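You operate a simulated robot arm through the tools that you are given. There is no shell and no other tool. Be economical: measure what you need, move in short steps, check, and stop when the job is done.

You are at the controls of a simulated two-armed robot. One attempt, no reset.

JOB
Zero the yellow gauge, then feed the head in about 0.12 mm on it with the knob.
Fine: loosen the orange and black levers for it and tighten both again.

It is judged by the outcome, as a careful person would: the job done as asked, and still so three seconds after it is handed in. It fails if anything else is knocked over, pushed out of place, dropped, spilled or broken.

ROBOT AND FRAMES
Two 7-joint arms with two-finger parallel grippers on one trunk, on a base that drives. Base frame: it is fixed to the floor where the robot stands at the start and does not move with it; the origin is under the middle of the robot, x ahead of it, y to its left, z up. Readings come in m, rad, newtons and seconds.
The left shoulder is at the start at [0.05, 0.177, 1.204], the right one opposite. With the tool pointing down near the work surface each hand reaches from about 0.22 to 0.7 m from the robot's upright axis, wherever it stands, measured 20 degrees to its own side. Places, roughly: arm lever [0.3, -0.3, 0.3]; axis switch [0.6, -0.5, 0.9]; black lever [0.6, -0.3, 1]; blue oil knob [0.7, -0.4, 1.1]; control switch [0.3, -0.6, 1.5]; dresser knob [0.5, -0.1, 0.7]; feed knob [0.6, -0.4, 1]; green oil knob [0.7, -0.3, 1.1]; handwheel [0.6, -0.6, 0.9]; main switch [1.5, -0.4, 0.7]; mode switch [0.3, -0.7, 1.5]; orange lever [0.6, -0.5, 1]; red oil knob [0.7, -0.5, 1.1]; step switch [0.2, -0.8, 1.5]; stop button [0.2, -0.9, 1.3]; white arm [0.4, -0.7, 0.7]. Payload 3.43 kg a hand.
Tool frame (each hand has its own): the origin (TCP) lies between the finger pads and is the grasp point; the fingertips stand 0.034 m ahead of it; z points along the fingers, y is the line along which they close. Largest opening 0.128 m; finger width 0.024, thickness 0.012; the body of the gripper, 0.048 by 0.13 m, starts 0.096 m behind the TCP.
Orientation is told as [roll, pitch, yaw] about the base's x, y, z axes, in that order, counted from this pose: with the fingers straight down and closing along the base's y, the tool's x points along the base's -x, its y along +y and its z along -z.

CONTROLS
- The arms move only by the tool step_arm. It takes "left_moves", "right_moves" or both (then of equal length, played together; a hand with none holds still); each is a list of rows, each a list of 7 numbers: the shift along the tool's x, y, z in units of 40 mm (1.0 is 40 mm), then the turn, a rotation vector about the tool's x, y, z in units of 8 degrees (1.0 is 8 degrees), then the finger opening in m, from 0 to 0.128. In form: [[dx, dy, dz, ax, ay, az, claw], ...]. A call has 1 to 20 rows; each row shifts and turns the commanded pose from where the row before left it, along the tool's axes as they then stand. A call with a number of a shift or a turn outside -1 to 1 is refused whole. Each row takes 0.2 s and may step no farther than 0.05 m and 0.15 rad from the row before; otherwise, or with a gripper value out of range, the whole call is refused. A pose out of reach is approached as far as the arm can. The call stops where the force on the tool passes 90 N (or 10 N more than at its start, if that is more) or the arm is blocked; 0.2 s more then pass. Each finger travels about 0.108 m/s and halts on what it meets, pressing with about 39 N; the grip force reading is that of the motor and also rises with nothing between the fingers. The clock runs only during rows and for 0.2 s after the last one: add rows that do not move to give the fingers time. The reply holds the time, the measured pose of the TCP, the force on the tool along the base axes, the opening and the grip force, in the units named above and with some noise, with the torque about the TCP (base axes, N m) and any sound that the robot's microphone picked up, and new pictures: "views" is both (left out), scene, wrist or none (wrist: the cameras of the hands that moved).
- Cameras (640 x 400 px; columns grow to the right, rows downward): "scene" is now at [0.1445, -0.0452, 1.3634]; the picture's right is [-0.51, -0.86, 0.00], its down [-0.53, 0.32, -0.79] and it looks along [0.67, -0.40, -0.62] (base axes); focal length 214 px, centre (320, 200). "left" rides on the left gripper at [0.076, 0.011, -0.16] in its tool frame; the picture's right is [-0.15, 0.99, 0.00], its down [-0.88, -0.13, -0.46] and it looks along [-0.45, -0.07, 0.89] (tool axes); focal length 234 px, centre (320, 200). "right" rides on the right gripper at [0.076, -0.011, -0.16] in its tool frame; the picture's right is [0.15, 0.99, 0.00], its down [-0.88, 0.13, -0.46] and it looks along [-0.45, 0.07, 0.89] (tool axes); focal length 234 px, centre (320, 200). There is no depth. A picture from a camera that has moved, and an enlarged one, comes with that camera's place and axes in the base frame and with its lens.
- raise_lower(by): slides the trunk up (or, below 0, down) by that many m; the arms and the scene camera ride with it, the base frame stays. It gives what a move gives, with no picture.
- base_move(legs): drives the robot by 1 to 6 legs, each [ahead, turn to the left] in m and rad, along the robot's own axes; the way and the turn of a leg run together, so that a leg with both is an arc; at most 1.5 m and 3.142 rad a leg. The arms and the cameras ride along, it lands a little off, and it stops where it bumps. It gives what a move gives, and a new picture of the scene camera.
- pan_tilt(pan, tilt): turns the head with the scene camera to pan (to the left, within 1.396 rad either way) and tilt (down, from -0.506 to 1.204), counted from straight ahead of the robot. It gives what a move gives, and a new picture of the scene camera.
- close_up(camera, box): a new picture of the part [left, top, right, bottom] of that camera's present view, enlarged. The clock stands still meanwhile.
- close_job(): hands the job in; it is judged then, once.

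Work in short steps. Places have to be worked out from the pictures, the camera data and where the tool is seen: move nearer, look again, correct. Check each grasp and each placing, and mend what went wrong. You have 120 turns and 260 pictures in all, those below and enlarged ones among them. Open the grippers and draw the arms clear of the work before you hand the job in, unless the task says otherwise; then end with one line.

The tools are called after "Emit:" as a command line: name --argument value ..., lists and objects as JSON in quotes. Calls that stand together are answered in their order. step_arm: Moves the arms, as the interface text tells. Its arguments: {"type":"object","properties":{"left_moves":{"type":"array","items":{"type":"array","items":{"type":"number"}}},"right_moves":{"type":"array","items":{"type":"array","items":{"type":"number"}}},"views":{"type":"string","enum":["both","scene","wrist","none"]}},"required":[]} The other tools are called the same way: raise_lower (by) slides the trunk up or down; base_move (legs) drives the base; pan_tilt (pan, tilt) turns the head that bears the scene camera; close_up (camera, box) takes an enlarged picture of a part of a camera's view; close_job () hands the job in.

At the start:

```text
clock: 0.0
left_tcp_pos: [0.3724, -0.0057, 1.2193]
left_ee_rot: [-0.002, -0.001, 0.001]
left_contact_force: [-0.4, -0.2, 0.1]
left_moment: [0.04, -0.02, 0.01]
left_grip_width: 0.1282
left_gripper_force: 0.0
right_tcp_pos: [0.2858, -0.3354, 1.1714]
right_ee_rot: [-0.002, 0.0, -0.002]
right_contact_force: [-0.3, 0.0, 0.4]
right_moment: [-0.01, 0.02, 0.01]
right_grip_width: 0.1279
right_gripper_force: 0.1
trunk travel left (down, up): [-0.375, 0.026]
robot x, y, heading: [0.0028, -0.0007, 0.0]
head pan, tilt: [-0.539, 0.667]
```

scene: 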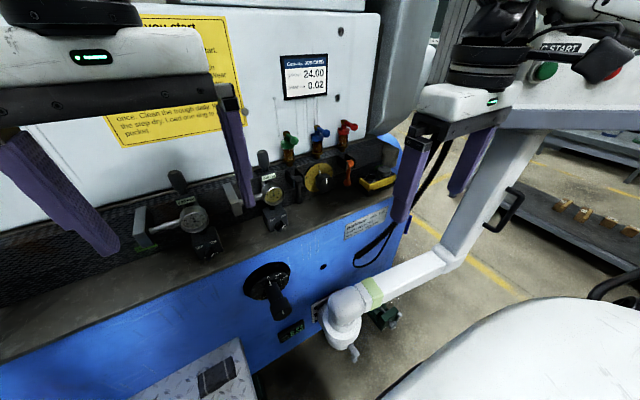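
right: 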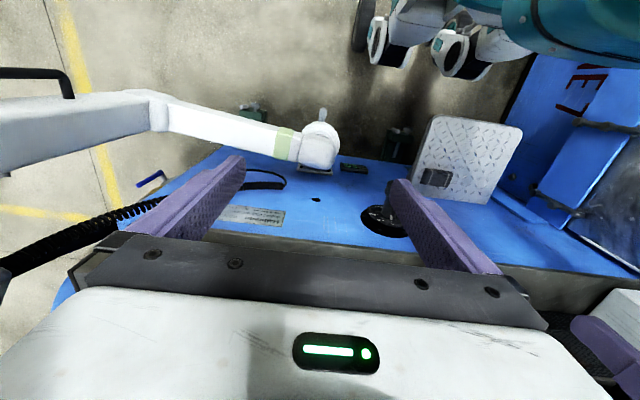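
left: 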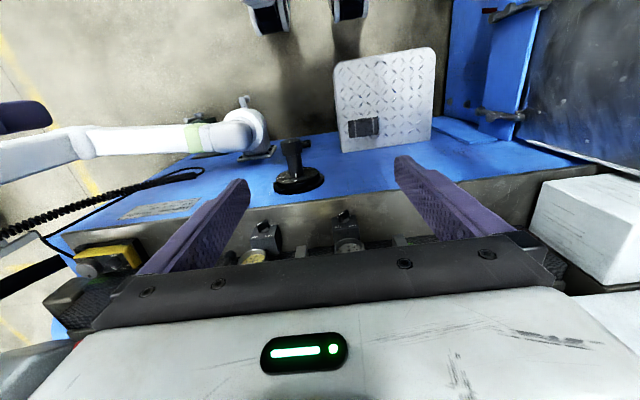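

The scene shows the gauges and levers on the machine's front ledge. I enlarge that part first, including the labels and the notice.

Emit:
close_up --camera "scene" --box '[230, 110, 420, 230]'

Emit:
close_up --camera "scene" --box '[90, 0, 350, 160]'

Emit:
close_up --camera "scene" --box '[130, 140, 330, 265]'

```text
3.33 times, centred on (325, 170) of scene
camera zoom: at [0.1445, -0.0452, 1.3634], right [-0.51, -0.86, 0.0], down [-0.53, 0.32, -0.79], along [0.67, -0.4, -0.62], focal length 715 px, centre (303, 300)
```

zoom: 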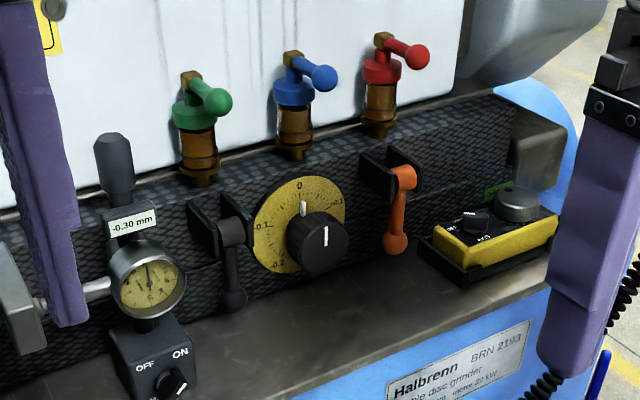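

```text
2.46 times, centred on (220, 80) of scene
camera zoom: at [0.1445, -0.0452, 1.3634], right [-0.51, -0.86, 0.0], down [-0.53, 0.32, -0.79], along [0.67, -0.4, -0.62], focal length 528 px, centre (566, 495)
```

zoom: 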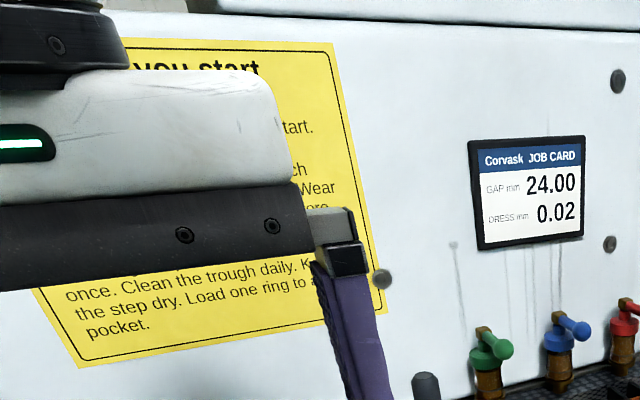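

```text
3.20 times, centred on (230, 202) of scene
camera zoom: at [0.1445, -0.0452, 1.3634], right [-0.51, -0.86, 0.0], down [-0.53, 0.32, -0.79], along [0.67, -0.4, -0.62], focal length 686 px, centre (608, 192)
```

zoom: 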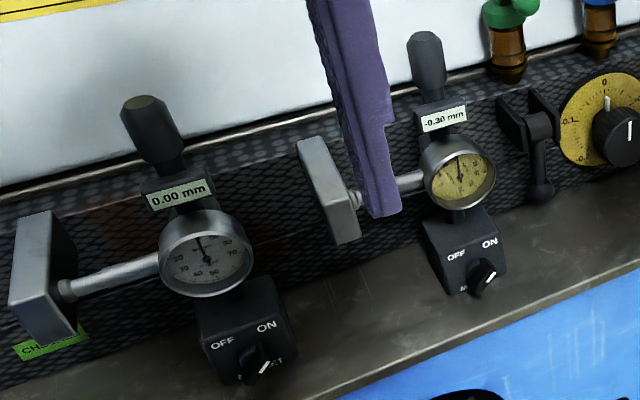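

The two levers and the knob sit on a panel that faces the robot, and two dial gauges stand to the left of them. I swing the left arm up and back to clear the view, then look again.

Emit:
step_arm --left_moves '[[0.8, 0.6, -0.5, 0, 0, 0, 0.06], [0.8, 0.6, -0.5, 0, 0, 0, 0.06], [0.8, 0.6, -0.5, 0, 0, 0, 0.06], [0, 1, 0, 0, 0, 0, 0.06], [0, 1, 0, 0, 0, 0, 0.06], [0, 1, 0, 0, 0, 0, 0.06], [0, 1, 0, 0, 0, 0, 0.06]]' --views "scene"

```text
clock: 1.6
left_tcp_pos: [0.2761, 0.229, 1.2786]
left_ee_rot: [-0.001, 0.0, -0.001]
left_contact_force: [0.4, -0.4, 0.1]
left_moment: [-0.05, -0.03, 0.01]
left_grip_width: 0.06
left_gripper_force: 0.0
right_tcp_pos: [0.2852, -0.3338, 1.1734]
right_ee_rot: [0.0, -0.001, -0.001]
right_contact_force: [-0.6, 0.6, -0.5]
right_moment: [0.01, -0.01, -0.01]
right_grip_width: 0.1277
right_gripper_force: 0.0
trunk travel left (down, up): [-0.375, 0.026]
robot x, y, heading: [-0.0003, 0.0028, -0.002]
head pan, tilt: [-0.539, 0.667]
camera scene: at [0.1438, -0.0444, 1.3636], right [-0.51, -0.86, 0.0], down [-0.53, 0.32, -0.79], along [0.67, -0.4, -0.62], focal length 214 px, centre (320, 200)
```

scene: 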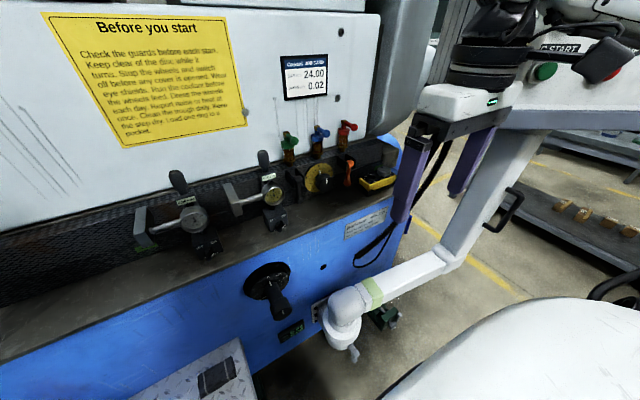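

Now detailed close-ups of the gauges and the panel.

Emit:
close_up --camera "scene" --box '[215, 145, 311, 205]'

Emit:
close_up --camera "scene" --box '[275, 140, 371, 200]'

Emit:
close_up --camera "scene" --box '[240, 175, 304, 235]'

```text
6.67 times, centred on (263, 175) of scene
camera zoom: at [0.1438, -0.0444, 1.3636], right [-0.51, -0.86, 0.0], down [-0.53, 0.32, -0.79], along [0.67, -0.4, -0.62], focal length 1430 px, centre (700, 367)
```

zoom: 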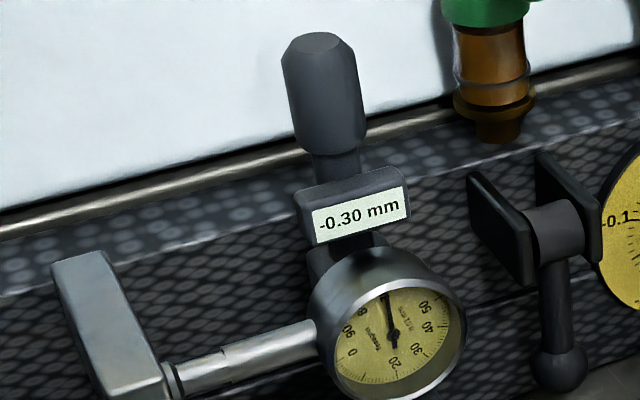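

```text
6.67 times, centred on (323, 170) of scene
camera zoom: at [0.1438, -0.0444, 1.3636], right [-0.51, -0.86, 0.0], down [-0.53, 0.32, -0.79], along [0.67, -0.4, -0.62], focal length 1430 px, centre (300, 400)
```

zoom: 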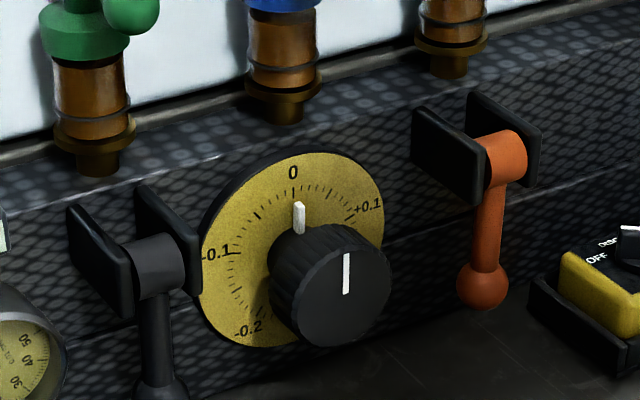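

```text
6.67 times, centred on (272, 205) of scene
camera zoom: at [0.1438, -0.0444, 1.3636], right [-0.51, -0.86, 0.0], down [-0.53, 0.32, -0.79], along [0.67, -0.4, -0.62], focal length 1430 px, centre (640, 167)
```

zoom: 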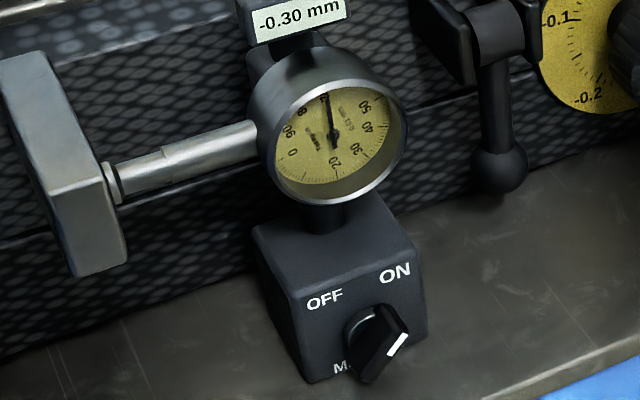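

Each lever hangs from a horizontal pivot, and the gauge's dial has a bezel ring whose readout is -0.30 mm. I turn the right hand to point forward at the panel so its wrist camera can see it from close up.

Emit:
step_arm --right_moves '[[-0.3, 0, 0, 0, -1, 0, 0.06], [-0.3, 0, 0, 0, -1, 0, 0.06], [-0.3, 0, 0.1, 0, -1, 0, 0.06], [-0.3, 0, 0.1, 0, -1, 0, 0.06], [-0.3, 0, 0.2, 0, -1, 0, 0.06], [-0.2, 0, 0.2, 0, -1, 0, 0.06], [-0.2, 0, 0.2, 0, -1, 0, 0.06], [-0.1, 0, 0.3, 0, -1, 0, 0.06], [0, 0, 0.3, 0, -1, 0, 0.06], [0, 0, 0.3, 0, -1, 0, 0.06], [0, 0, 0.3, 0, -1, 0, 0.06]]'

```text
clock: 4.0
left_tcp_pos: [0.2774, 0.2281, 1.2778]
left_ee_rot: [-0.001, -0.001, 0.002]
left_contact_force: [0.8, 0.2, -0.7]
left_moment: [0.02, 0.01, 0.01]
left_grip_width: 0.06
left_gripper_force: 0.2
right_tcp_pos: [0.4752, -0.3747, 1.1965]
right_ee_rot: [-0.004, -1.537, 0.003]
right_contact_force: [0.4, -0.7, 0.2]
right_moment: [0.01, -0.01, 0.03]
right_grip_width: 0.0601
right_gripper_force: 0.1
right hand out of reach, approached as far as the arm can: row 6, 7, 8, 9, 10
trunk travel left (down, up): [-0.375, 0.026]
robot x, y, heading: [0.0023, -0.0022, 0.002]
head pan, tilt: [-0.539, 0.667]
camera scene: at [0.1446, -0.0453, 1.3634], right [-0.51, -0.86, 0.0], down [-0.53, 0.32, -0.79], along [0.67, -0.4, -0.62], focal length 214 px, centre (320, 200)
camera right: at [0.3135, -0.3865, 1.1252], right [0.0, 0.99, -0.15], down [-0.43, 0.13, 0.9], along [0.9, 0.07, 0.42], focal length 234 px, centre (320, 200)
```

scene: 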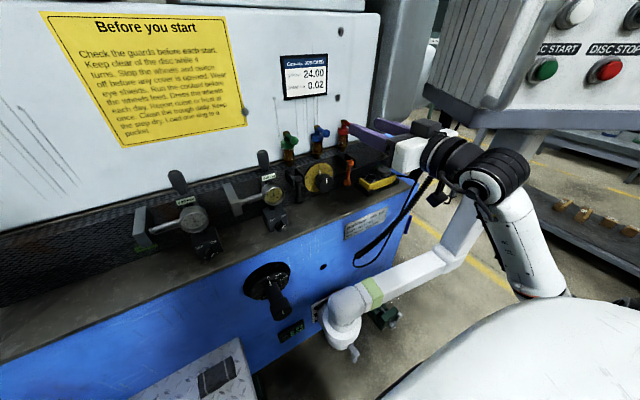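
right: 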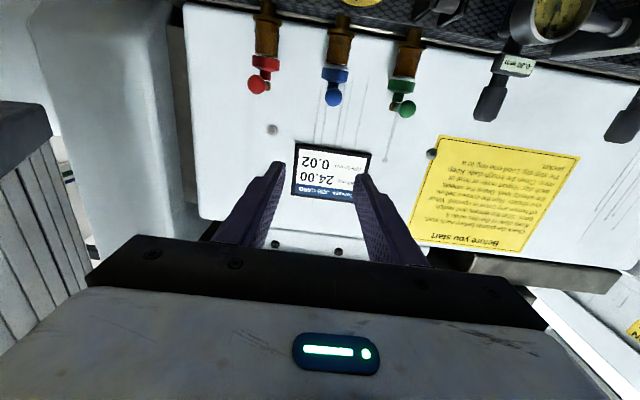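

The wrist camera sees the panel upside down, and the hand is too high. I lower it straight down by about 0.16 m.

Emit:
step_arm --right_moves '[[1, 0, 0, 0, 0, 0, 0.06], [1, 0, 0, 0, 0, 0, 0.06], [1, 0, 0, 0, 0, 0, 0.06], [1, 0, 0, 0, 0, 0, 0.06], [0, 0, 0, 0, 0, 0, 0.06]]'

```text
clock: 5.2
left_tcp_pos: [0.2758, 0.2274, 1.2785]
left_ee_rot: [-0.002, 0.0, 0.002]
left_contact_force: [-0.5, 0.5, 0.6]
left_moment: [0.01, 0.01, -0.01]
left_grip_width: 0.0601
left_gripper_force: 0.1
right_tcp_pos: [0.4674, -0.3748, 1.0377]
right_ee_rot: [-0.007, -1.538, 0.006]
right_contact_force: [0.3, -0.4, -0.9]
right_moment: [-0.01, -0.02, 0.01]
right_grip_width: 0.0604
right_gripper_force: 0.0
trunk travel left (down, up): [-0.375, 0.026]
robot x, y, heading: [0.0002, -0.0027, -0.0]
head pan, tilt: [-0.539, 0.667]
camera scene: at [0.1446, -0.0452, 1.3634], right [-0.51, -0.86, 0.0], down [-0.53, 0.32, -0.79], along [0.67, -0.4, -0.62], focal length 214 px, centre (320, 200)
camera right: at [0.3064, -0.3861, 0.9662], right [-0.01, 0.99, -0.15], down [-0.42, 0.13, 0.9], along [0.91, 0.07, 0.42], focal length 234 px, centre (320, 200)
```

scene: 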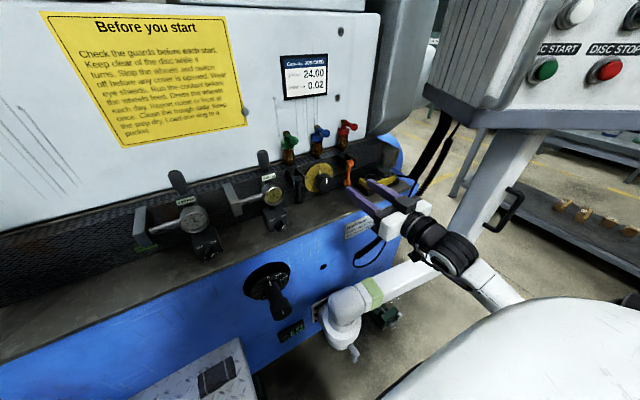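
right: 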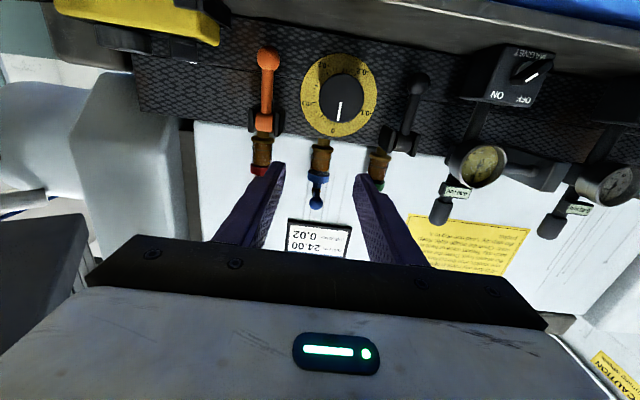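

Triangulating from both cameras:

| Part | Position |
|---|---|
| Feed knob | ≈ [0.636, -0.360, 0.969] |
| Orange lever ball | ≈ [0.637, -0.452, 0.938], pivot z ≈ 1.014 |
| Black lever ball | ≈ [0.632, -0.261, 0.939], pivot z ≈ 1.014 |
| Yellow dial | ≈ [0.596, -0.171, 1.022] |

I move the right hand sideways in front of the gauge and look closer.

Emit:
step_arm --right_moves '[[0, 1, -0.3, 0, 0, 0, 0.1], [0, 1, -0.3, 0, 0, 0, 0.1], [0, 1, 0, 0, 0, 0, 0.1], [0, 1, 0, 0, 0, 0, 0.1], [0, 1, 0, 0, 0, 0, 0.1], [0, 0, 0, 0, 0, 0, 0.1]]'

Emit:
close_up --camera "right" --box '[220, 40, 420, 165]'

```text
clock: 6.6
left_tcp_pos: [0.2761, 0.2274, 1.2801]
left_ee_rot: [-0.002, -0.001, 0.003]
left_contact_force: [0.1, -0.8, 0.0]
left_moment: [0.02, 0.0, -0.02]
left_grip_width: 0.0602
left_gripper_force: 0.0
right_tcp_pos: [0.4405, -0.3177, 1.0481]
right_ee_rot: [0.101, -1.534, -0.093]
right_contact_force: [-0.4, 0.3, -1.4]
right_moment: [-0.02, 0.0, 0.03]
right_grip_width: 0.1
right_gripper_force: 0.0
right hand out of reach, approached as far as the arm can: row 2, 3, 4, 5
trunk travel left (down, up): [-0.375, 0.026]
robot x, y, heading: [-0.0012, -0.0024, 0.001]
head pan, tilt: [-0.539, 0.667]
camera scene: at [0.1445, -0.0453, 1.3634], right [-0.51, -0.86, 0.0], down [-0.53, 0.32, -0.79], along [0.67, -0.4, -0.62], focal length 214 px, centre (320, 200)
camera right: at [0.2787, -0.3301, 0.9762], right [-0.01, 0.99, -0.14], down [-0.42, 0.12, 0.9], along [0.91, 0.07, 0.42], focal length 234 px, centre (320, 200)
```

scene: 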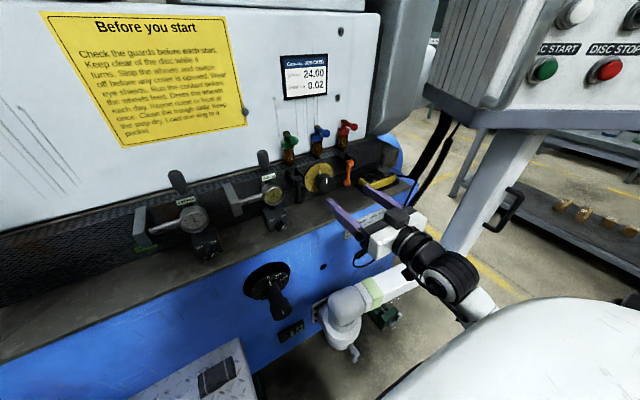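
right: 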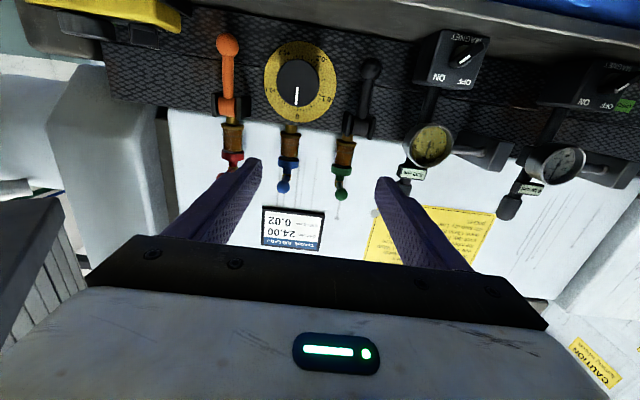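

```text
3.20 times, centred on (320, 102) of right
camera zoom: at [0.2787, -0.3301, 0.9762], right [-0.01, 0.99, -0.14], down [-0.42, 0.12, 0.9], along [0.91, 0.07, 0.42], focal length 749 px, centre (320, 512)
```

zoom: 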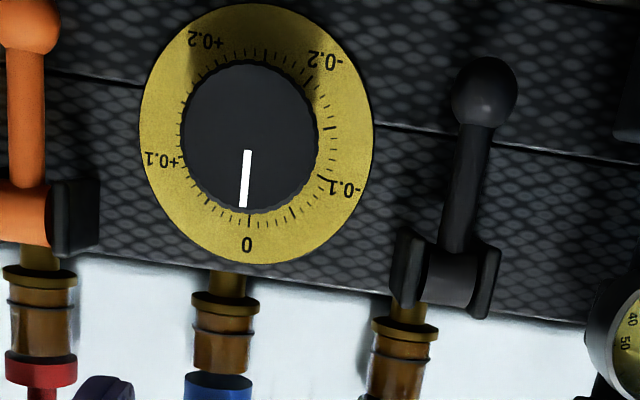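

The right arm is cramped this close in. I back the base off 0.15 m so both gauge and levers come within the right hand's forward reach.

Emit:
base_move --legs '[[-0.15, 0]]'

```text
clock: 8.0
left_tcp_pos: [0.1285, 0.2261, 1.2789]
left_ee_rot: [-0.002, 0.0, -0.003]
left_contact_force: [-0.3, 0.5, 0.0]
left_moment: [0.01, -0.03, 0.01]
left_grip_width: 0.0599
left_gripper_force: 0.0
right_tcp_pos: [0.2897, -0.3196, 1.0476]
right_ee_rot: [0.094, -1.537, -0.091]
right_contact_force: [0.2, 0.5, -0.6]
right_moment: [0.04, -0.01, 0.01]
right_grip_width: 0.0999
right_gripper_force: 0.0
trunk travel left (down, up): [-0.375, 0.026]
robot x, y, heading: [-0.1488, 0.0013, -0.009]
head pan, tilt: [-0.539, 0.667]
camera scene: at [-0.0048, -0.0456, 1.3635], right [-0.52, -0.86, 0.0], down [-0.53, 0.32, -0.79], along [0.67, -0.41, -0.62], focal length 214 px, centre (320, 200)
```

scene: 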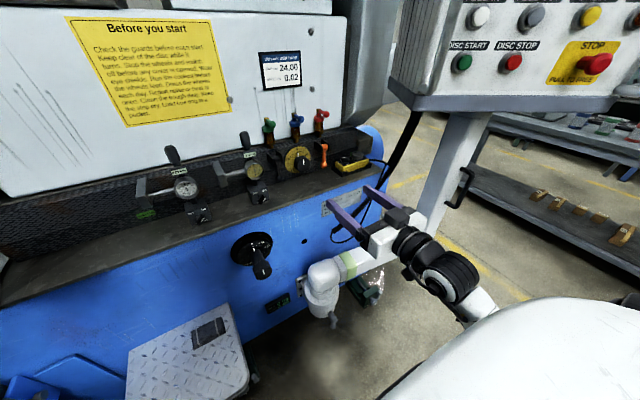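

The base is back about 0.15 m. I bring the right hand in front of the gauge, still well short of it, and look with the wrist camera.

Emit:
step_arm --right_moves '[[0, 0.6, 0.6, 0, 0, 0, 0.1], [0, 0.6, 0.6, 0, 0, 0, 0.1], [0, 0.6, 0.6, 0, 0, 0, 0.1], [0.1, 0.6, 0.6, 0, 0, 0, 0.1], [0.1, 0.6, 0.6, 0, 0, 0, 0.1], [0.1, 0.6, 0.6, 0, 0, 0, 0.1], [0, 0, 0, 0, 0, 0, 0.1]]'

Emit:
close_up --camera "right" --box '[240, 40, 440, 165]'

```text
clock: 9.6
left_tcp_pos: [0.13, 0.225, 1.2796]
left_ee_rot: [-0.002, 0.001, -0.006]
left_contact_force: [0.2, -0.4, 0.2]
left_moment: [-0.01, 0.0, 0.02]
left_grip_width: 0.0597
left_gripper_force: 0.0
right_tcp_pos: [0.4134, -0.3262, 1.0638]
right_ee_rot: [0.211, -1.529, -0.194]
right_contact_force: [-0.8, 0.4, 0.1]
right_moment: [-0.01, 0.01, 0.01]
right_grip_width: 0.1
right_gripper_force: 0.0
right hand out of reach, approached as far as the arm can: row 1, 2, 3, 4, 5, 6
trunk travel left (down, up): [-0.375, 0.026]
robot x, y, heading: [-0.1464, -0.001, -0.006]
head pan, tilt: [-0.539, 0.667]
camera scene: at [-0.0042, -0.0457, 1.3634], right [-0.52, -0.86, 0.0], down [-0.53, 0.32, -0.79], along [0.67, -0.41, -0.62], focal length 214 px, centre (320, 200)
camera right: at [0.2528, -0.3402, 0.9938], right [-0.02, 0.99, -0.14], down [-0.42, 0.12, 0.9], along [0.91, 0.08, 0.42], focal length 234 px, centre (320, 200)
```

scene: 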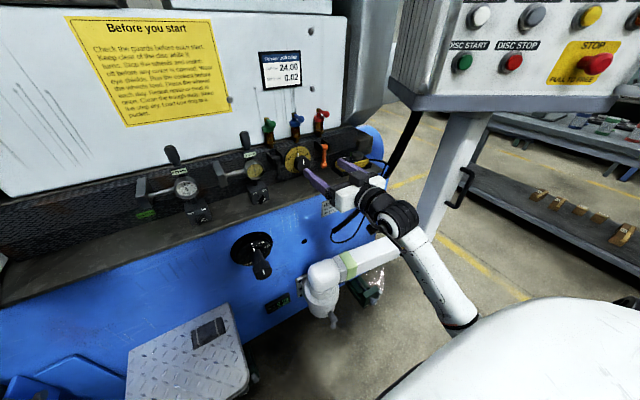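
right: 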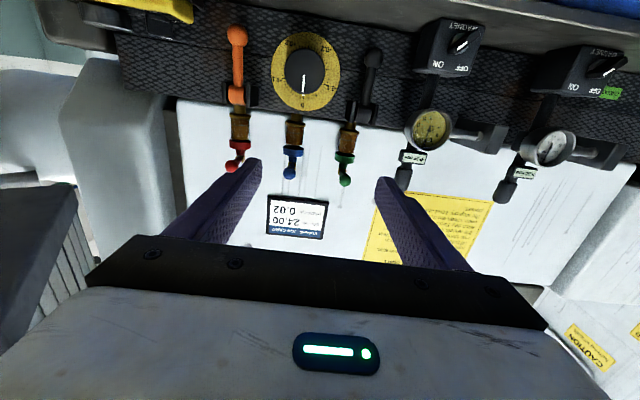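

```text
3.20 times, centred on (340, 102) of right
camera zoom: at [0.2528, -0.3402, 0.9938], right [-0.02, 0.99, -0.14], down [-0.42, 0.12, 0.9], along [0.91, 0.08, 0.42], focal length 749 px, centre (256, 512)
```

zoom: 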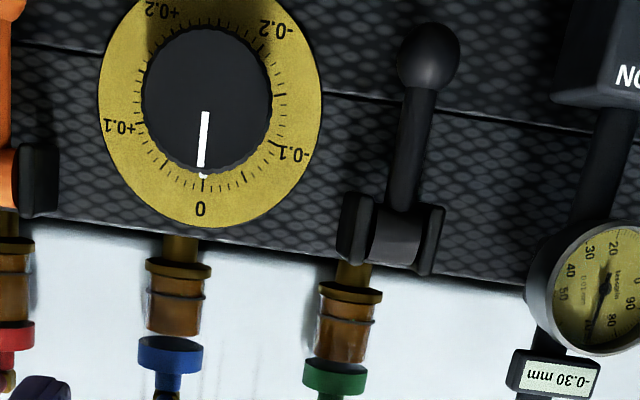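

The right hand cannot go left of y≈-0.32 pointing forward, so I shift the base left by about 0.17 m. First I draw the arm in, then back off, angle left, drive in and straighten.

Emit:
step_arm --right_moves '[[0, 0, -0.8, 0, 0, 0, 0.06], [0, 0, -0.8, 0, 0, 0, 0.06], [0, 0, -0.8, 0, 0, 0, 0.06], [0, 0, -0.8, 0, 0, 0, 0.06]]' --views "none"

Emit:
base_move --legs '[[-0.25, 0], [0, 0.6], [0.3, 0], [0, -0.6]]'

```text
clock: 10.6
left_tcp_pos: [0.1286, 0.2263, 1.2793]
left_ee_rot: [-0.001, 0.001, -0.003]
left_contact_force: [-0.2, -0.6, 0.2]
left_moment: [0.0, -0.01, -0.01]
left_grip_width: 0.0595
left_gripper_force: 0.0
right_tcp_pos: [0.2927, -0.3312, 1.0595]
right_ee_rot: [0.097, -1.537, -0.092]
right_contact_force: [0.0, 0.3, -0.2]
right_moment: [0.05, 0.0, 0.03]
right_grip_width: 0.0599
right_gripper_force: 0.1
right hand out of reach, approached as far as the arm can: row 4
trunk travel left (down, up): [-0.375, 0.026]
robot x, y, heading: [-0.1455, 0.0005, -0.006]
head pan, tilt: [-0.539, 0.667]
```

```text
clock: 15.9
left_tcp_pos: [-0.0338, 0.5013, 1.2785]
left_ee_rot: [-0.002, 0.001, 0.563]
left_contact_force: [-0.6, -0.4, -1.0]
left_moment: [0.0, -0.08, 0.0]
left_grip_width: 0.0601
left_gripper_force: 0.0
right_tcp_pos: [0.4054, 0.1192, 1.0567]
right_ee_rot: [0.093, -1.538, 0.479]
right_contact_force: [0.3, -0.8, 0.2]
right_moment: [0.03, 0.03, -0.02]
right_grip_width: 0.06
right_gripper_force: 0.1
trunk travel left (down, up): [-0.375, 0.026]
robot x, y, heading: [-0.1459, 0.1542, 0.569]
head pan, tilt: [-0.539, 0.667]
stopped in leg 4: the robot was blocked; the commanded pose is now the measured one
camera scene: at [0.0024, 0.1953, 1.3635], right [0.03, -1.0, 0.0], down [-0.62, -0.02, -0.79], along [0.79, 0.02, -0.62], focal length 214 px, centre (320, 200)
```

scene: 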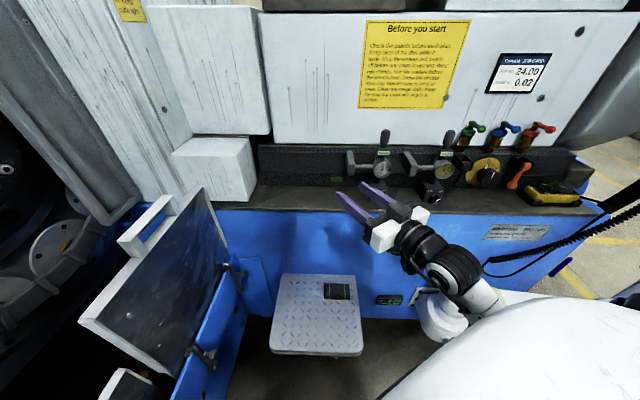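

Leg 4 was blocked at its start. I look down to see what the base or elbow touched.

Emit:
pan_tilt --pan -0.9 --tilt 1.1

Emit:
pan_tilt --pan 0.3 --tilt 1.1

```text
clock: 16.8
left_tcp_pos: [-0.0337, 0.5002, 1.2789]
left_ee_rot: [-0.001, 0.0, 0.563]
left_contact_force: [0.7, 0.0, 1.5]
left_moment: [0.0, 0.05, 0.04]
left_grip_width: 0.06
left_gripper_force: 0.1
right_tcp_pos: [0.406, 0.1196, 1.0575]
right_ee_rot: [0.105, -1.537, 0.467]
right_contact_force: [0.0, -0.2, 0.5]
right_moment: [0.02, -0.03, -0.01]
right_grip_width: 0.0601
right_gripper_force: 0.1
trunk travel left (down, up): [-0.375, 0.026]
robot x, y, heading: [-0.1456, 0.153, 0.571]
head pan, tilt: [-0.901, 1.1]
camera scene: at [-0.0237, 0.1722, 1.3307], right [-0.33, -0.95, 0.0], down [-0.84, 0.29, -0.45], along [0.43, -0.15, -0.89], focal length 214 px, centre (320, 200)
```

scene: 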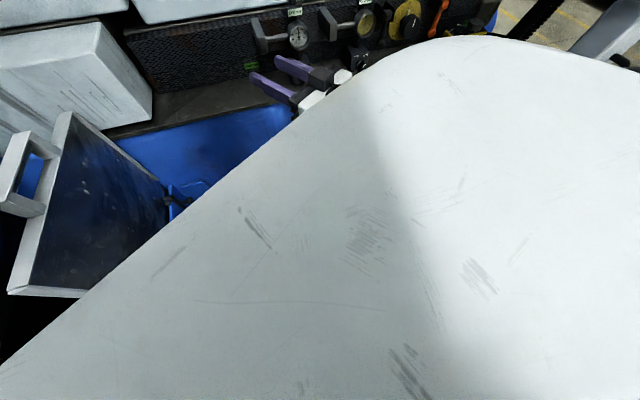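

```text
clock: 18.2
left_tcp_pos: [-0.0334, 0.4999, 1.2782]
left_ee_rot: [-0.002, 0.002, 0.565]
left_contact_force: [0.2, -0.6, -0.7]
left_moment: [0.0, -0.01, -0.02]
left_grip_width: 0.0601
left_gripper_force: 0.0
right_tcp_pos: [0.4068, 0.119, 1.0567]
right_ee_rot: [0.105, -1.539, 0.466]
right_contact_force: [-0.2, 0.0, 0.1]
right_moment: [0.0, -0.03, 0.01]
right_grip_width: 0.06
right_gripper_force: 0.1
trunk travel left (down, up): [-0.375, 0.026]
robot x, y, heading: [-0.1433, 0.1587, 0.563]
head pan, tilt: [0.3, 1.1]
camera scene: at [-0.0425, 0.2409, 1.3306], right [0.76, -0.65, 0.0], down [-0.58, -0.68, -0.45], along [0.29, 0.35, -0.89], focal length 214 px, centre (320, 200)
```

scene: 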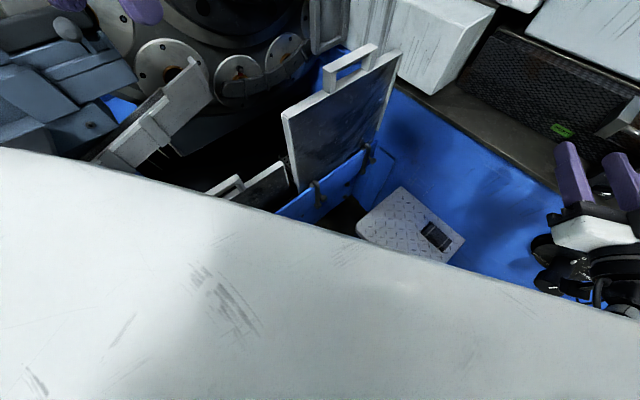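

The body stands close to the tread plate and left guards, so turning there was blocked. I back away along the same heading, make the sideways shift further out, then come forward.

Emit:
base_move --legs '[[-0.35, 0], [0, 0.5], [0.23, 0], [0, -1.07]]'

Emit:
pan_tilt --pan -0.54 --tilt 0.62

```text
clock: 23.2
left_tcp_pos: [-0.4065, 0.4988, 1.2784]
left_ee_rot: [-0.003, 0.005, 1.071]
left_contact_force: [0.2, 0.1, 0.3]
left_moment: [0.02, -0.03, -0.01]
left_grip_width: 0.0599
left_gripper_force: 0.1
right_tcp_pos: [0.1646, 0.3794, 1.0554]
right_ee_rot: [0.098, -1.539, 0.982]
right_contact_force: [0.0, 0.4, -0.9]
right_moment: [-0.01, 0.01, -0.02]
right_grip_width: 0.0601
right_gripper_force: 0.0
trunk travel left (down, up): [-0.375, 0.026]
robot x, y, heading: [-0.3309, 0.1437, 1.075]
head pan, tilt: [0.3, 1.1]
stopped in leg 3: the robot was blocked; the commanded pose is now the measured one
camera scene: at [-0.2879, 0.2657, 1.3308], right [0.98, -0.19, 0.0], down [-0.17, -0.87, -0.46], along [0.09, 0.45, -0.89], focal length 214 px, centre (320, 200)
```

scene: 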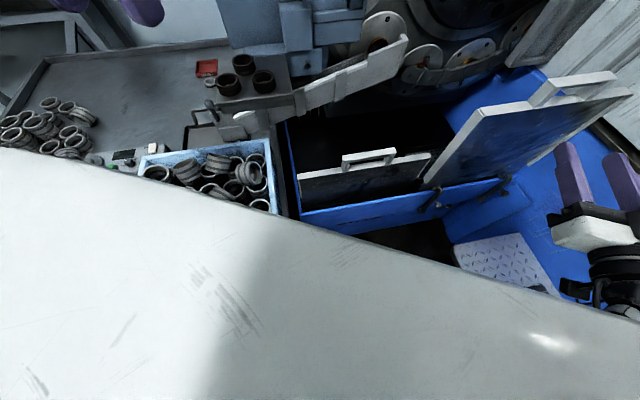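

```text
clock: 24.3
left_tcp_pos: [-0.4068, 0.4994, 1.2771]
left_ee_rot: [-0.002, 0.004, 1.071]
left_contact_force: [0.0, -0.1, -0.2]
left_moment: [0.01, 0.05, -0.01]
left_grip_width: 0.0602
left_gripper_force: 0.1
right_tcp_pos: [0.1645, 0.3797, 1.0566]
right_ee_rot: [0.099, -1.539, 0.98]
right_contact_force: [-0.6, -0.2, -0.7]
right_moment: [0.03, 0.02, 0.01]
right_grip_width: 0.0602
right_gripper_force: 0.0
trunk travel left (down, up): [-0.375, 0.026]
robot x, y, heading: [-0.3338, 0.1472, 1.078]
head pan, tilt: [-0.539, 0.62]
camera scene: at [-0.2244, 0.2498, 1.3675], right [0.51, -0.86, 0.0], down [-0.5, -0.3, -0.81], along [0.7, 0.42, -0.58], focal length 214 px, centre (320, 200)
```

scene: 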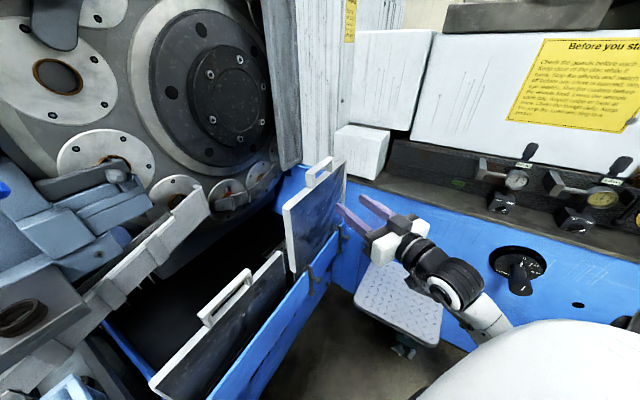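

The trough on the left limits me to y≈0.14. I back off slightly, straighten up, and test reach with the arm more extended instead.

Emit:
base_move --legs '[[-0.06, 0], [0, -1.07]]'

```text
clock: 28.1
left_tcp_pos: [-0.0804, 0.3199, 1.2783]
left_ee_rot: [-0.002, 0.002, -0.021]
left_contact_force: [0.2, 0.2, -0.2]
left_moment: [-0.01, 0.01, -0.02]
left_grip_width: 0.0598
left_gripper_force: 0.3
right_tcp_pos: [0.0774, -0.2417, 1.0566]
right_ee_rot: [0.095, -1.54, -0.107]
right_contact_force: [0.6, 0.6, -0.8]
right_moment: [0.01, 0.0, 0.01]
right_grip_width: 0.0599
right_gripper_force: 0.0
trunk travel left (down, up): [-0.375, 0.026]
robot x, y, heading: [-0.3616, 0.0884, -0.016]
head pan, tilt: [-0.539, 0.62]
camera scene: at [-0.2165, 0.0438, 1.3675], right [-0.53, -0.85, 0.0], down [-0.49, 0.31, -0.81], along [0.69, -0.43, -0.58], focal length 214 px, centre (320, 200)
```

scene: 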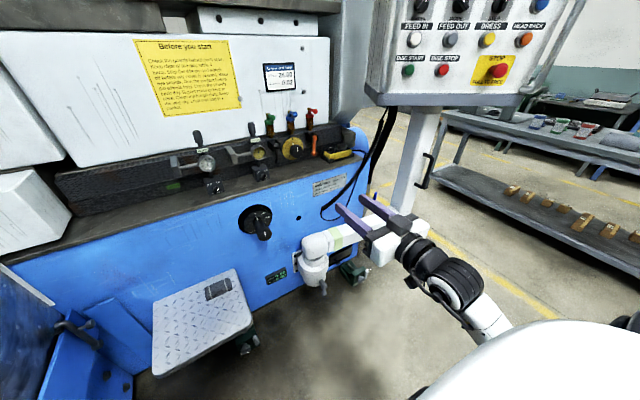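

I'm at y=0.09, facing straight ahead. In this free space I extend the right hand forward and test how far left it can go.

Emit:
step_arm --right_moves '[[0, 0, 1, 0, 0, 0, 0.06], [0, 0, 1, 0, 0, 0, 0.06], [0, 0, 1, 0, 0, 0, 0.06], [0, 0, 1, 0, 0, 0, 0.06], [0, 0, 1, 0, 0, 0, 0.06], [0, 0, 1, 0, 0, 0, 0.06], [0, 0, 1, 0, 0, 0, 0.06], [0, 1, 0, 0, 0, 0, 0.06], [0, 1, 0, 0, 0, 0, 0.06], [0, 1, 0, 0, 0, 0, 0.06], [0, 0, 0, 0, 0, 0, 0.06]]' --views "scene"

```text
clock: 30.5
left_tcp_pos: [-0.0793, 0.3213, 1.277]
left_ee_rot: [-0.001, 0.005, -0.02]
left_contact_force: [0.0, 0.6, -1.1]
left_moment: [-0.01, -0.02, -0.01]
left_grip_width: 0.06
left_gripper_force: 0.1
right_tcp_pos: [0.2867, -0.2597, 1.0529]
right_ee_rot: [0.16, -1.536, -0.162]
right_contact_force: [0.4, 0.0, -0.2]
right_moment: [0.01, 0.02, 0.0]
right_grip_width: 0.06
right_gripper_force: 0.1
right hand out of reach, approached as far as the arm can: row 3, 4, 5, 6, 7, 8, 9, 10
trunk travel left (down, up): [-0.375, 0.026]
robot x, y, heading: [-0.3639, 0.0921, -0.016]
head pan, tilt: [-0.539, 0.62]
camera scene: at [-0.2166, 0.0439, 1.3675], right [-0.53, -0.85, 0.0], down [-0.49, 0.31, -0.81], along [0.69, -0.43, -0.58], focal length 214 px, centre (320, 200)
```

scene: 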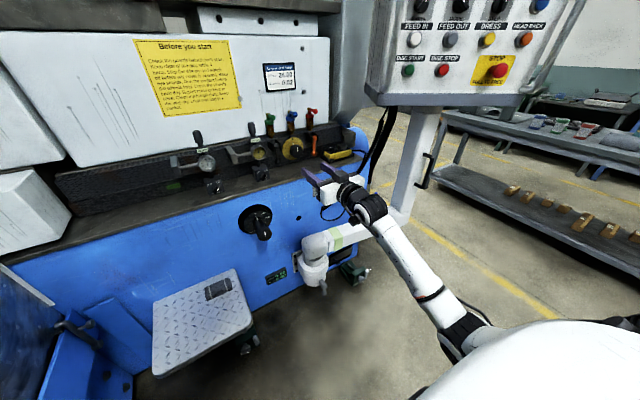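

Reach seems limited with the shoulder this high. I lower the trunk by 0.15 m and raise the hand back, then test again.

Emit:
raise_lower --by -0.15

Emit:
step_arm --right_moves '[[-1, 0, 0, 0, 0, 0, 0.06], [-1, 0, 0, 0, 0, 0, 0.06], [-1, 0, 0, 0, 0, 0, 0.06], [0, 0, 1, 0, 0, 0, 0.06], [0, 0, 1, 0, 0, 0, 0.06], [0, 0.5, 0, 0, 0, 0, 0.06], [0, 0.5, 0, 0, 0, 0, 0.06], [0, 0.5, 0, 0, 0, 0, 0.06], [0, 0.5, 0, 0, 0, 0, 0.06], [0, 0, 0, 0, 0, 0, 0.06]]' --views "scene"

```text
clock: 32.2
left_tcp_pos: [-0.0805, 0.3201, 1.1268]
left_ee_rot: [-0.001, 0.005, -0.022]
left_contact_force: [0.2, -0.2, -0.3]
left_moment: [-0.02, 0.01, 0.0]
left_grip_width: 0.06
left_gripper_force: 0.1
right_tcp_pos: [0.2867, -0.2605, 0.9018]
right_ee_rot: [0.162, -1.538, -0.166]
right_contact_force: [-0.9, -0.3, 0.0]
right_moment: [0.01, 0.01, -0.01]
right_grip_width: 0.0601
right_gripper_force: 0.0
trunk travel left (down, up): [-0.225, 0.176]
robot x, y, heading: [-0.3631, 0.0946, -0.015]
head pan, tilt: [-0.539, 0.62]
```

```text
clock: 34.4
left_tcp_pos: [-0.0809, 0.3209, 1.1269]
left_ee_rot: [-0.003, 0.005, -0.021]
left_contact_force: [1.0, -0.1, 0.1]
left_moment: [0.0, 0.01, 0.03]
left_grip_width: 0.0601
left_gripper_force: 0.0
right_tcp_pos: [0.3701, -0.249, 1.0223]
right_ee_rot: [0.167, -1.535, -0.172]
right_contact_force: [-0.3, -0.6, -0.6]
right_moment: [0.01, 0.03, 0.0]
right_grip_width: 0.0599
right_gripper_force: 0.1
right hand out of reach, approached as far as the arm can: row 6, 7, 8, 9
trunk travel left (down, up): [-0.225, 0.176]
robot x, y, heading: [-0.3588, 0.0917, -0.015]
head pan, tilt: [-0.539, 0.62]
camera scene: at [-0.2166, 0.0439, 1.2175], right [-0.53, -0.85, 0.0], down [-0.49, 0.31, -0.81], along [0.69, -0.43, -0.58], focal length 214 px, centre (320, 200)
```

scene: 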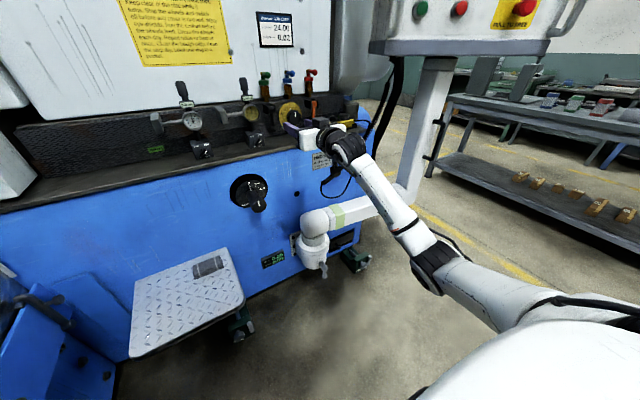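

Forward reach improved, but lateral reach is limited with the tool straight ahead. I test whether yawing the tool inward (left) allows more lateral reach; if so, I can turn the base right to compensate.

Emit:
step_arm --right_moves '[[0, 0, 0, -1, 0, 0, 0.06], [0, 0, 0, -1, 0, 0, 0.06], [0, 0, 0, -1, 0, 0, 0.06], [0, 1, 0, 0, 0, 0, 0.06], [0, 1, 0, 0, 0, 0, 0.06], [0, 1, 0, 0, 0, 0, 0.06], [0, 1, 0, 0, 0, 0, 0.06], [0, 0, 0, 0, 0, 0, 0.06]]' --views "none"

```text
clock: 36.2
left_tcp_pos: [-0.0806, 0.3202, 1.1274]
left_ee_rot: [-0.002, 0.004, -0.021]
left_contact_force: [1.1, -0.2, 0.6]
left_moment: [-0.01, -0.04, 0.03]
left_grip_width: 0.0601
left_gripper_force: 0.0
right_tcp_pos: [0.3277, -0.0979, 1.0265]
right_ee_rot: [0.437, -1.539, -0.161]
right_contact_force: [0.2, -0.6, 0.2]
right_moment: [0.02, -0.02, 0.01]
right_grip_width: 0.06
right_gripper_force: 0.0
right hand out of reach, approached as far as the arm can: row 3
trunk travel left (down, up): [-0.225, 0.176]
robot x, y, heading: [-0.3621, 0.0909, -0.013]
head pan, tilt: [-0.539, 0.62]
```

Yawing freed the arm, and the hand moved 0.15 m left. I now try yawing back to straight ahead from here.

Emit:
step_arm --right_moves '[[0, 0, 0, 0.5, 0, 0, 0.06], [0, 0, 0, 0.5, 0, 0, 0.06], [0, 0, 0, 0.5, 0, 0, 0.06], [0, 0, 0, 0.5, 0, 0, 0.06], [0, 0, 0, 0, 0, 0, 0.06]]' --views "none"

```text
clock: 37.4
left_tcp_pos: [-0.0798, 0.3207, 1.1279]
left_ee_rot: [-0.002, 0.005, -0.022]
left_contact_force: [0.2, 0.1, -0.5]
left_moment: [0.0, 0.02, -0.01]
left_grip_width: 0.0599
left_gripper_force: 0.1
right_tcp_pos: [0.3286, -0.0971, 1.0255]
right_ee_rot: [0.435, -1.537, -0.161]
right_contact_force: [0.2, 0.7, 0.6]
right_moment: [0.0, 0.0, -0.01]
right_grip_width: 0.0599
right_gripper_force: 0.1
right hand out of reach, approached as far as the arm can: row 1, 2, 3, 4
trunk travel left (down, up): [-0.225, 0.176]
robot x, y, heading: [-0.3608, 0.0928, -0.013]
head pan, tilt: [-0.539, 0.62]
```

At 0.19 m right of the robot axis the tool yaw is limited to about +0.28 rad; at 0.34 m it is about 0. So a base heading of +0.3 with the hand further out to the right should point the hand straight at the gauge. I move the hand out in free space first.

Emit:
step_arm --right_moves '[[0, -0.95, 0, 0, 0, 0, 0.06], [0, -0.95, 0, 0.4, 0, 0, 0.06], [0, -0.95, 0, 0.6, 0, 0, 0.06], [0, -0.95, 0, 0.6, 0, 0, 0.06], [0, -0.95, 0, 0.6, 0, 0, 0.06], [0, -0.95, 0, 0.6, 0, 0, 0.06], [0, -0.95, 0, 0.6, 0, 0, 0.06], [0, -0.95, 0, 0.6, 0, 0, 0.06], [0, 0, 0, 0.2, 0, 0, 0.06], [0, 0, 0, 0, 0, 0, 0.06]]' --views "none"

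```text
clock: 39.6
left_tcp_pos: [-0.0793, 0.3208, 1.1271]
left_ee_rot: [-0.001, 0.003, -0.02]
left_contact_force: [-0.2, 0.0, 0.3]
left_moment: [0.01, -0.01, -0.01]
left_grip_width: 0.06
left_gripper_force: 0.0
right_tcp_pos: [0.355, -0.3617, 0.9751]
right_ee_rot: [0.036, -1.532, -0.2]
right_contact_force: [0.3, 0.6, 0.0]
right_moment: [0.0, -0.01, 0.01]
right_grip_width: 0.0599
right_gripper_force: 0.1
right hand out of reach, approached as far as the arm can: row 6, 7, 8, 9
trunk travel left (down, up): [-0.225, 0.176]
robot x, y, heading: [-0.3598, 0.0933, -0.014]
head pan, tilt: [-0.539, 0.62]
```

The limit shows up again. I test whether the roll of the hand (finger line turned) changes the limits, which I need for the bezel anyway.

Emit:
step_arm --right_moves '[[0, 0, 0, 0, 0, 1, 0.06], [0, 0, 0, 0, 0, 1, 0.06], [0, 0, 0, 0, 0, 1, 0.06], [0, 0, 0, 0, 0, 1, 0.06], [0, 0, 0, 0, 0, 1, 0.06], [0, 0, 0, 0, 0, 1, 0.06], [0, 0, 0, 0, 0, 0, 0.06]]' --views "none"

Emit:
step_arm --right_moves '[[0, 0, 0, 0, 0, -1, 0.06], [0, 0, 0, 0, 0, -1, 0.06], [0, 0, 0, 0, 0, -1, 0.06], [0, 0, 0, 0, 0, -1, 0.06], [0, 0, 0, 0, 0, -1, 0.06], [0, 0, 0, 0, 0, -1, 0.06], [0, 0, 0, 0, 0, -1, 0.06], [0, 0, 0, 0, 0, -1, 0.06], [0, 0, 0, 0, 0, -1, 0.06], [0, 0, 0, 0, 0, -1, 0.06], [0, 0, 0, 0, 0, -1, 0.06], [0, 0, 0, 0, 0, -1, 0.06], [0, 0, 0, 0, 0, 0, 0.06]]' --views "none"

```text
clock: 41.2
left_tcp_pos: [-0.0795, 0.3208, 1.1276]
left_ee_rot: [-0.001, 0.003, -0.022]
left_contact_force: [1.5, 0.0, -0.4]
left_moment: [0.02, 0.0, 0.02]
left_grip_width: 0.0601
left_gripper_force: 0.0
right_tcp_pos: [0.3514, -0.3617, 0.9776]
right_ee_rot: [1.52, -0.728, -1.704]
right_contact_force: [-0.3, 0.1, -0.2]
right_moment: [0.01, -0.01, 0.01]
right_grip_width: 0.06
right_gripper_force: 0.0
trunk travel left (down, up): [-0.225, 0.176]
robot x, y, heading: [-0.3595, 0.094, -0.015]
head pan, tilt: [-0.539, 0.62]
```

```text
clock: 44.0
left_tcp_pos: [-0.0804, 0.321, 1.1283]
left_ee_rot: [0.0, 0.005, -0.021]
left_contact_force: [0.7, -0.6, -0.2]
left_moment: [0.01, 0.02, -0.02]
left_grip_width: 0.0601
left_gripper_force: 0.0
right_tcp_pos: [0.3299, -0.3987, 0.9267]
right_ee_rot: [-1.366, -1.294, 1.206]
right_contact_force: [0.4, 0.3, -0.4]
right_moment: [-0.03, 0.02, 0.01]
right_grip_width: 0.0598
right_gripper_force: 0.0
right hand out of reach, approached as far as the arm can: row 7, 8, 9, 10, 11, 12
trunk travel left (down, up): [-0.225, 0.176]
robot x, y, heading: [-0.3658, 0.0902, -0.02]
head pan, tilt: [-0.539, 0.62]
```

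That shows it is the hand's roll limit: positive roll is free and negative is blocked. I roll the hand about +180° so the camera rides on top.

Emit:
step_arm --right_moves '[[0, 0, 0, 0, 0, 1, 0.06], [0, 0, 0, 0, 0, 1, 0.06], [0, 0, 0, 0, 0, 1, 0.06], [0, 0, 0, 0, 0, 1, 0.06], [0, 0, 0, 0, 0, 1, 0.06], [0, 0, 0, 0, 0, 1, 0.06], [0, 0, 0, 0, 0, 1, 0.06], [0, 0, 0, 0, 0, 1, 0.06], [0, 0, 0, 0, 0, 1, 0.06], [0, 0, 0, 0, 0, 1, 0.06], [0, 0, 0, 0, 0, 1, 0.06], [0, 0, 0, 0, 0, 1, 0.06], [0, 0, 0, 0, 0, 1, 0.06], [0, 0, 0, 0, 0, 1, 0.06], [0, 0, 0, 0, 0, 1, 0.06], [0, 0, 0, 0, 0, 1, 0.06], [0, 0, 0, 0, 0, 1, 0.06], [0, 0, 0, 0, 0, 1, 0.06], [0, 0, 0, 0, 0, 1, 0.06], [0, 0, 0, 0, 0, 1, 0.06]]' --views "wrist"

```text
clock: 48.2
left_tcp_pos: [-0.0802, 0.3202, 1.128]
left_ee_rot: [-0.002, 0.003, -0.021]
left_contact_force: [0.4, 0.1, 0.3]
left_moment: [0.0, 0.0, 0.01]
left_grip_width: 0.0601
left_gripper_force: 0.0
right_tcp_pos: [0.3292, -0.3974, 0.9268]
right_ee_rot: [1.474, 0.951, -1.818]
right_contact_force: [-0.2, -0.2, 0.4]
right_moment: [-0.05, -0.01, 0.02]
right_grip_width: 0.0599
right_gripper_force: 0.1
trunk travel left (down, up): [-0.225, 0.176]
robot x, y, heading: [-0.3626, 0.0917, -0.023]
head pan, tilt: [-0.539, 0.62]
camera right: at [0.1857, -0.319, 0.9898], right [-0.08, -0.72, 0.69], down [-0.59, -0.53, -0.62], along [0.81, -0.46, -0.38], focal length 234 px, centre (320, 200)
```

right: 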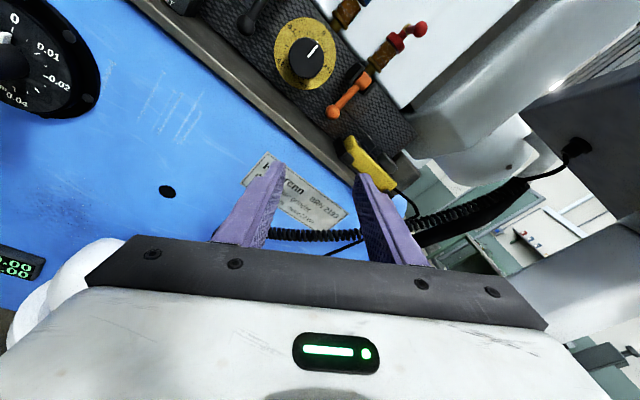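

A bit more roll to level it, and I raise the hand.

Emit:
step_arm --right_moves '[[0, 0, 0, 0, 0, 1, 0.06], [0, 0, 0, 0, 0, 1, 0.06], [0, 0, 0, 0, 0, 1, 0.06], [0, 0, 0, 0, 0, 1, 0.06], [0, 0, 0, 0, 0, 0.6, 0.06], [1, 0, 0, 0, 0, 0, 0.06], [1, 0, 0, 0, 0, 0, 0.06], [0, 0, 0, 0, 0, 0, 0.06]]' --views "wrist"

```text
clock: 50.0
left_tcp_pos: [-0.0798, 0.3201, 1.1283]
left_ee_rot: [-0.001, 0.002, -0.02]
left_contact_force: [-0.1, 0.8, 0.5]
left_moment: [-0.01, 0.0, -0.02]
left_grip_width: 0.0602
left_gripper_force: 0.1
right_tcp_pos: [0.3363, -0.4015, 1.0067]
right_ee_rot: [-0.393, 1.509, 2.58]
right_contact_force: [-0.4, -0.5, -0.8]
right_moment: [0.03, 0.0, -0.02]
right_grip_width: 0.06
right_gripper_force: 0.2
trunk travel left (down, up): [-0.225, 0.176]
robot x, y, heading: [-0.3616, 0.0945, -0.012]
head pan, tilt: [-0.539, 0.62]
camera right: at [0.1858, -0.366, 1.0905], right [-0.16, -0.98, 0.12], down [-0.52, -0.02, -0.86], along [0.84, -0.2, -0.5], focal length 234 px, centre (320, 200)
```

right: 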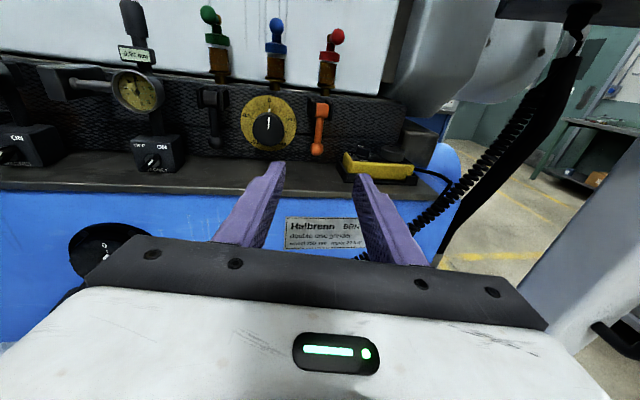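

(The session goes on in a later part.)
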